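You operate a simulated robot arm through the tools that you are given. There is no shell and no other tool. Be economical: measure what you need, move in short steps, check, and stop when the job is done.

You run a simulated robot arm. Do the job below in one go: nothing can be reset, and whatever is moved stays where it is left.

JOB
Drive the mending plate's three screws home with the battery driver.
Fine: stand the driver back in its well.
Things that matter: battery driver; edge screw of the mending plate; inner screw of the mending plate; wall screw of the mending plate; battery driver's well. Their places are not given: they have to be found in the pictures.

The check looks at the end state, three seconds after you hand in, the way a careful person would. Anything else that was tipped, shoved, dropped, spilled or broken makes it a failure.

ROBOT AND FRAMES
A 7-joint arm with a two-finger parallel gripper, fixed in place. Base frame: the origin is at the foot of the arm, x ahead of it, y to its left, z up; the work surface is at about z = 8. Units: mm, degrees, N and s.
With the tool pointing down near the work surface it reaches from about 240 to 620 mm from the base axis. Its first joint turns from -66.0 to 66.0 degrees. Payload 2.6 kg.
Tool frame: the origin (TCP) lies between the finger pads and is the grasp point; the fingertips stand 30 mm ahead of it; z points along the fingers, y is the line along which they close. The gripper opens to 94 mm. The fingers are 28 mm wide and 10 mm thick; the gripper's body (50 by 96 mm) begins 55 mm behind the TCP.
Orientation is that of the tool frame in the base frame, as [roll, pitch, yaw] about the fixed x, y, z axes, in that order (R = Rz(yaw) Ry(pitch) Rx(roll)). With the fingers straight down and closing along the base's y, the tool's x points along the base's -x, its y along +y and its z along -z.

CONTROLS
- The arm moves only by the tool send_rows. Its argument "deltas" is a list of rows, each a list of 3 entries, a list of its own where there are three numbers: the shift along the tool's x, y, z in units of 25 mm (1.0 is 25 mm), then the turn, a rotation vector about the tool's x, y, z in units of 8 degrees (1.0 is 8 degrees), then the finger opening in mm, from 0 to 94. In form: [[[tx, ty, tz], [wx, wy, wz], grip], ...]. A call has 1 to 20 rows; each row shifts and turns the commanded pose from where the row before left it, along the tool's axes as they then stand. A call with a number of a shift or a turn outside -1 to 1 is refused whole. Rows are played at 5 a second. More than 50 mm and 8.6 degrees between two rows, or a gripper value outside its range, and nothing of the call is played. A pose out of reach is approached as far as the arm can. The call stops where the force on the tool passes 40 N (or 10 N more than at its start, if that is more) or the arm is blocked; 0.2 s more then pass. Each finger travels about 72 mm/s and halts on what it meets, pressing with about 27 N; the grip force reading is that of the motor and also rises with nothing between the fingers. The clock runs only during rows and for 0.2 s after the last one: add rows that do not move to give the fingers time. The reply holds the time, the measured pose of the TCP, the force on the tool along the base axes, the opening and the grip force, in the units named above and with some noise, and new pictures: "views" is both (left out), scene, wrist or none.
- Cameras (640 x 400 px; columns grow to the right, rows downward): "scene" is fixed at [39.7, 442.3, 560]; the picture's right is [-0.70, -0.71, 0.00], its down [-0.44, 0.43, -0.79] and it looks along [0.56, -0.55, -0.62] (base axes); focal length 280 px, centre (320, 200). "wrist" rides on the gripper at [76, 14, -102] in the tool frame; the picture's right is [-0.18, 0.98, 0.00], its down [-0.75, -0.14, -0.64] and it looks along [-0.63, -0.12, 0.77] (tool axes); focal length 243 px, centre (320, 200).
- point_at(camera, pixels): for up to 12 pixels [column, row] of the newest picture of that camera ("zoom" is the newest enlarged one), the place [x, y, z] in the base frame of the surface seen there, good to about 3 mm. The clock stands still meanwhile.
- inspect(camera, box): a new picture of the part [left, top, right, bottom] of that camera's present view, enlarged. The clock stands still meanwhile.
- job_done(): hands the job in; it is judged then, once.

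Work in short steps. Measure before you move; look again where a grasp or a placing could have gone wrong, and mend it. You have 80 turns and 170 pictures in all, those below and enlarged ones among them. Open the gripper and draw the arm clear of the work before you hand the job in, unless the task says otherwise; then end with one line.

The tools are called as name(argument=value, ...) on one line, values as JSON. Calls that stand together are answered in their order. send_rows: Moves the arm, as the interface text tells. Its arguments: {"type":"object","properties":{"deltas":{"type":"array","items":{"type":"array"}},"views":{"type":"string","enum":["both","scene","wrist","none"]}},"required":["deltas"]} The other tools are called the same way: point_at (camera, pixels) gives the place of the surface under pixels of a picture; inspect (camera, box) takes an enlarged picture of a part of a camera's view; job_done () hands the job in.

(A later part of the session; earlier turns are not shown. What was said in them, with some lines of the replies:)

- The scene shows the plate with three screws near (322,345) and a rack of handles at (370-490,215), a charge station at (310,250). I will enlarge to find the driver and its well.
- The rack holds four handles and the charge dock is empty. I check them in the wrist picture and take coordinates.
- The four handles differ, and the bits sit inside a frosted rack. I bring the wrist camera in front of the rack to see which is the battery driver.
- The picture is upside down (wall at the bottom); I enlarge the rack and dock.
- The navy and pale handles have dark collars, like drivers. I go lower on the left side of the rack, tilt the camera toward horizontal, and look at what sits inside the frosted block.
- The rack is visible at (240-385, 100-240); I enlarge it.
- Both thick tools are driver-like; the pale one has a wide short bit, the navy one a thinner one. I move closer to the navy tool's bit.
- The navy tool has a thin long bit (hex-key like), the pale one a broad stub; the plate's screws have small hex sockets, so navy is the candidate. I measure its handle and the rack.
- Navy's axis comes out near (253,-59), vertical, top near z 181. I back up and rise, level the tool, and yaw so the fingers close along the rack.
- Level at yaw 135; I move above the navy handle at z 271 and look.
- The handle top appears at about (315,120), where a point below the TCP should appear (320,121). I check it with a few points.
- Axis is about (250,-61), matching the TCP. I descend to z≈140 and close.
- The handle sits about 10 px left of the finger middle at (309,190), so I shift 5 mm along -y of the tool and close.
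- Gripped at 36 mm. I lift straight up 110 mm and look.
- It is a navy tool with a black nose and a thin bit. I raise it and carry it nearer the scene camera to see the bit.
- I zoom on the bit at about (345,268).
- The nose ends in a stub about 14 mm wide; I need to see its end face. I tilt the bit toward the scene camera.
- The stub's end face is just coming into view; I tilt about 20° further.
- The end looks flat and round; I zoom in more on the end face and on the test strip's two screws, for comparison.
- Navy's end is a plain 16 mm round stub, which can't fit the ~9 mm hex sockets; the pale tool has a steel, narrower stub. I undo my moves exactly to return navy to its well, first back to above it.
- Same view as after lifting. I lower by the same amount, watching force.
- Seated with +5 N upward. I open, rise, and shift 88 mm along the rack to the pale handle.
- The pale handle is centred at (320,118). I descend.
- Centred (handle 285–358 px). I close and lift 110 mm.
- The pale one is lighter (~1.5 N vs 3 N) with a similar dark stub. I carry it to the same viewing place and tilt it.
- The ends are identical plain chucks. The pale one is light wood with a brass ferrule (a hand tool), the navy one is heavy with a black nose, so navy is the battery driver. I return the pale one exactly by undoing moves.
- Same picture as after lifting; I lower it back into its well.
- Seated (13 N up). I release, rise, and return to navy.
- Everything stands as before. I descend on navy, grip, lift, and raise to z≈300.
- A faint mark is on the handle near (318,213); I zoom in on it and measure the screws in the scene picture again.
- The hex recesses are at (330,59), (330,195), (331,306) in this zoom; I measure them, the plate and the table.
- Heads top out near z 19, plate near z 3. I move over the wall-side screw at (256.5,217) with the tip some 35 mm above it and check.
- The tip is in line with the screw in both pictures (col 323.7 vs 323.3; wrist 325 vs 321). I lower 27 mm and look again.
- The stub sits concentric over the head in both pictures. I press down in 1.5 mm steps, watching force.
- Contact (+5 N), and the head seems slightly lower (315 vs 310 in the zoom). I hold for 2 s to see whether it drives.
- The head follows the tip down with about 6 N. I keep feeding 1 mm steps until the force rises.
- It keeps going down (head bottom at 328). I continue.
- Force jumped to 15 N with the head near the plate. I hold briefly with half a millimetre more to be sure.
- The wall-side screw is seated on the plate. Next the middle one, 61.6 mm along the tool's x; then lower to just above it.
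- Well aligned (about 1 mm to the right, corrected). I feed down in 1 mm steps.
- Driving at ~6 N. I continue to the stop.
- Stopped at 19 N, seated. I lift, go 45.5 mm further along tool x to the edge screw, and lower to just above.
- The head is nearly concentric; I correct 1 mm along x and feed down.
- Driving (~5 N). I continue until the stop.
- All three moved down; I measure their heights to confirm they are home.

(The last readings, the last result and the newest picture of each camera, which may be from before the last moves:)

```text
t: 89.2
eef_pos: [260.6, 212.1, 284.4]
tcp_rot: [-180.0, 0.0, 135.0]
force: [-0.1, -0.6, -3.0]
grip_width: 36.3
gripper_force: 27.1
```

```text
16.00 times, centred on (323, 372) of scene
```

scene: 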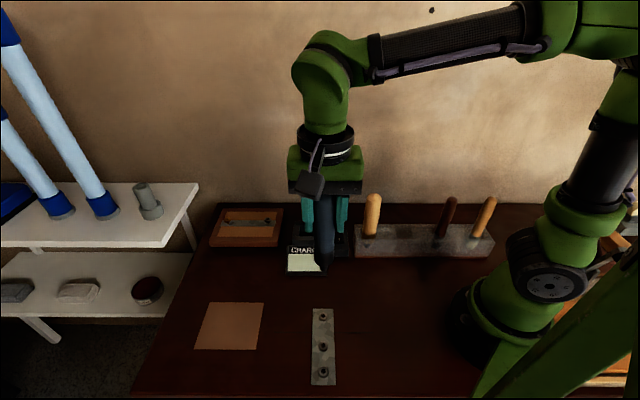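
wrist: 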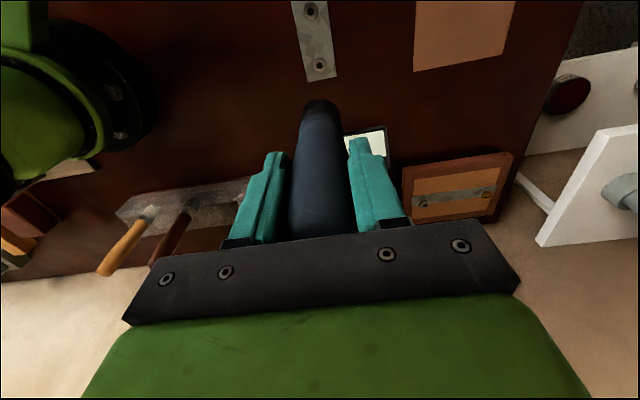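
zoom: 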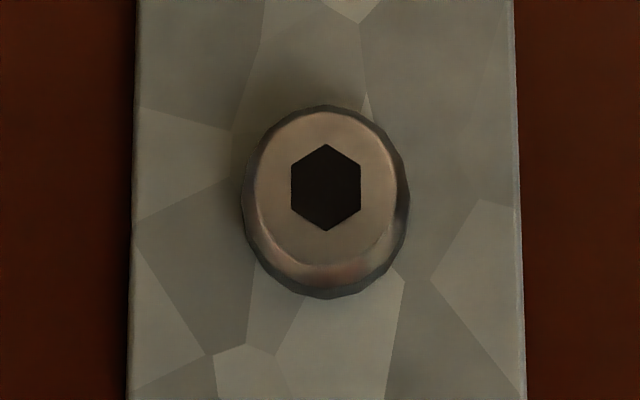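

All heads now sit on the plate at z≈9.8 (were ~18.5). I carry the driver back above its well by reversing the summed shifts (-7.451, -8.124 units).

send_rows(deltas=[[[0, 0, -1], [0, 0, 0], 20], [[-0.6774, -0.7385, 0], [0, 0, 0], 20], [[-0.6774, -0.7385, 0], [0, 0, 0], 20], [[-0.6774, -0.7385, 0], [0, 0, 0], 20], [[-0.6774, -0.7385, 0], [0, 0, 0], 20], [[-0.6774, -0.7385, 0], [0, 0, 0], 20], [[-0.6774, -0.7385, 0], [0, 0, 0], 20], [[-0.6774, -0.7385, 0], [0, 0, 0], 20], [[-0.6774, -0.7385, 0], [0, 0, 0], 20], [[-0.6774, -0.7385, 0], [0, 0, 0], 20], [[-0.6774, -0.7385, 0], [0, 0, 0], 20], [[-0.677, -0.739, 0], [0, 0, 0], 20], [[0, 0, 0.9], [0, 0, 0], 20], [[0, 0, 0.9], [0, 0, 0], 20], [[0, 0, 0.6], [0, 0, 0], 20], [[0, 0, 0], [0, 0, 0], 20]])

inspect(camera="scene", box=[350, 110, 500, 260])

```text
t: 92.6
eef_pos: [248.6, -62.9, 249.2]
tcp_rot: [179.9, 0.0, 135.0]
force: [-0.3, -0.8, -3.6]
grip_width: 35.9
gripper_force: 26.9
```

scene: 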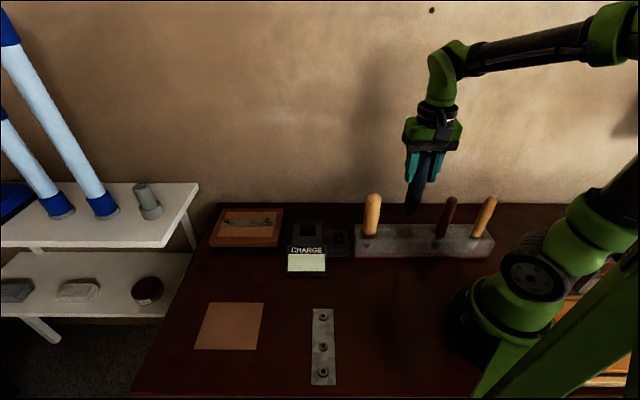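
wrist: 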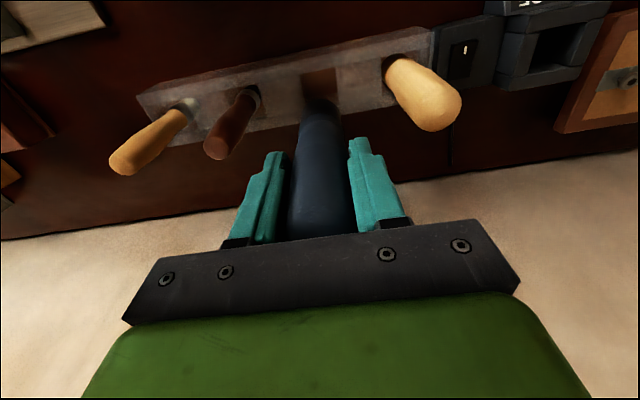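

```text
2.67 times, centred on (425, 185) of scene
```

zoom: 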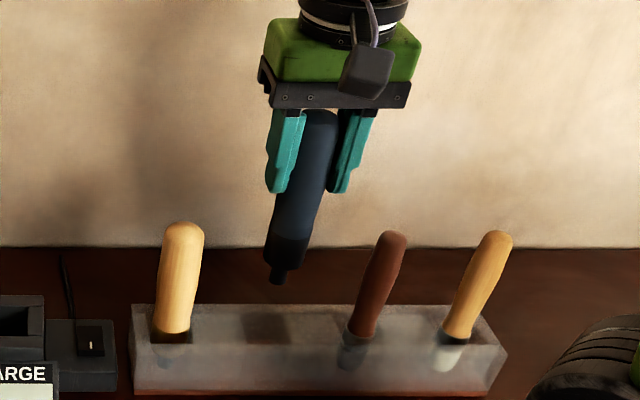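

The view matches the first lifting. I lower the driver 109 mm into its well.

send_rows(deltas=[[[0, 0, 0.7], [0, 0, 0], 20], [[0, 0, 0.7], [0, 0, 0], 20], [[0, 0, 0.7], [0, 0, 0], 20], [[0, 0, 0.7], [0, 0, 0], 20], [[0, 0, 0.7], [0, 0, 0], 20], [[0, 0, 0.5], [0, 0, 0], 20], [[0, 0, 0.3], [0, 0, 0], 20], [[0, 0, 0.06], [0, 0, 0], 20], [[0, 0, 0], [0, 0, 0], 20]], views="wrist")

```text
t: 94.6
eef_pos: [248.9, -63.5, 140.5]
tcp_rot: [-179.8, 0.0, 134.9]
force: [0.7, -0.1, -3.3]
grip_width: 36.0
gripper_force: 26.6
```

wrist: 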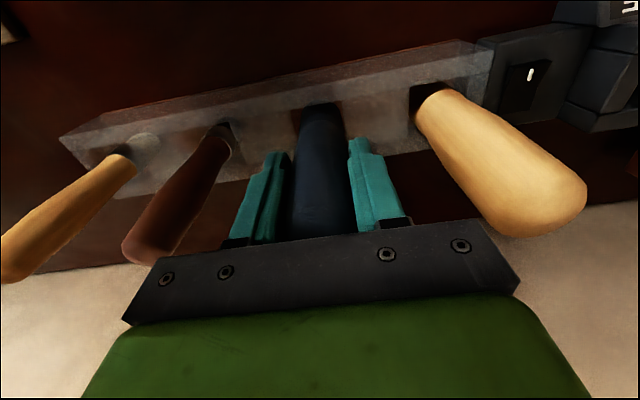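

Still hanging (-3.3 N), so it has slipped up about a millimetre or two in the grip; I lower in 1 mm steps to contact.

send_rows(deltas=[[[0, 0, 0.04], [0, 0, 0], 20], [[0, 0, 0.04], [0, 0, 0], 20], [[0, 0, 0], [0, 0, 0], 20]], views="none")

```text
t: 95.4
eef_pos: [249.1, -63.1, 138.3]
tcp_rot: [179.9, 0.3, 134.9]
force: [-5.2, -1.1, 25.8]
grip_width: 36.1
gripper_force: 27.0
```

Bottomed out. I ease off 1 mm, open, rise straight, and look.

send_rows(deltas=[[[0, 0, -0.03], [0, 0, 0], 20], [[0, 0, 0], [0, 0, 0], 45], [[0, 0, 0], [0, 0, 0], 60], [[0, 0, 0], [0, 0, 0], 60], [[0, 0, -0.75], [0, 0, 0], 60], [[0, 0, -0.75], [0, 0, 0], 60], [[0, 0, -0.75], [0, 0, 0], 60], [[0, 0, -0.75], [0, 0, 0], 60], [[0, 0, -0.75], [0, 0, 0], 60], [[0, 0, -0.75], [0, 0, 0], 60], [[0, 0, -0.9], [0, 0, 0], 60], [[0, 0, -0.9], [0, 0, 0], 60], [[0, 0, 0], [0, 0, 0], 60]])

inspect(camera="scene", box=[340, 180, 500, 270])

```text
t: 98.2
eef_pos: [246.8, -62.3, 298.4]
tcp_rot: [-179.9, -0.1, 135.0]
force: [0.7, 0.7, -0.7]
grip_width: 60.0
gripper_force: 0.1
```

scene: 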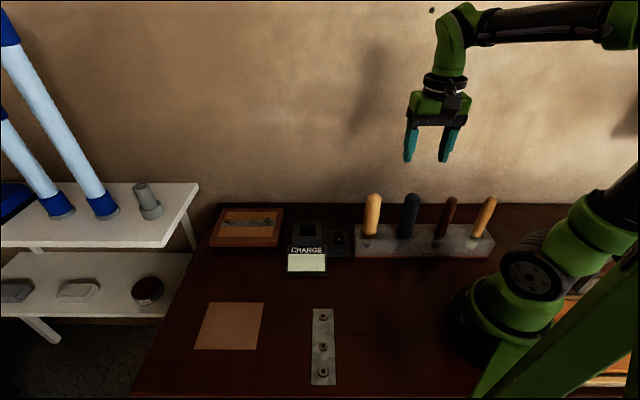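
wrist: 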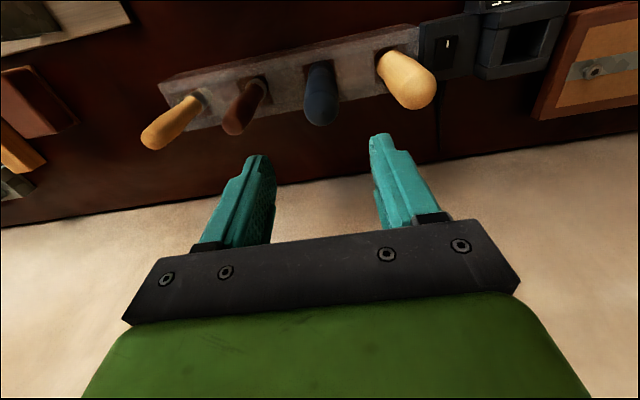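

```text
4.00 times, centred on (420, 225) of scene
```

zoom: 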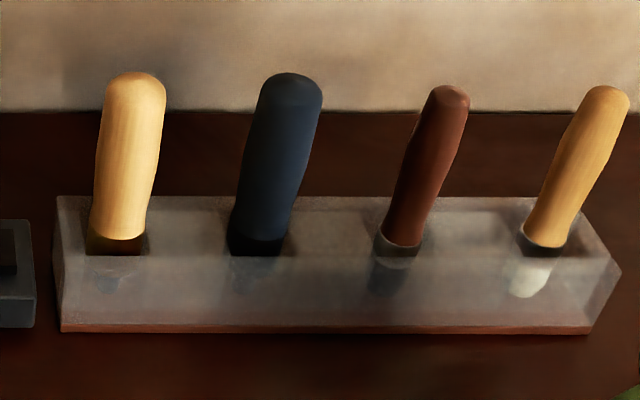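

The driver stands in its well as at the start, the three screws are seated, and the arm is clear with the gripper open. I hand in.

job_done()

```text
The job is handed in.
```

All three mending-plate screws are driven home, and the battery driver (the navy one) is back in its well. I also lifted the pale-handled tool to check it and put it back in its own well.
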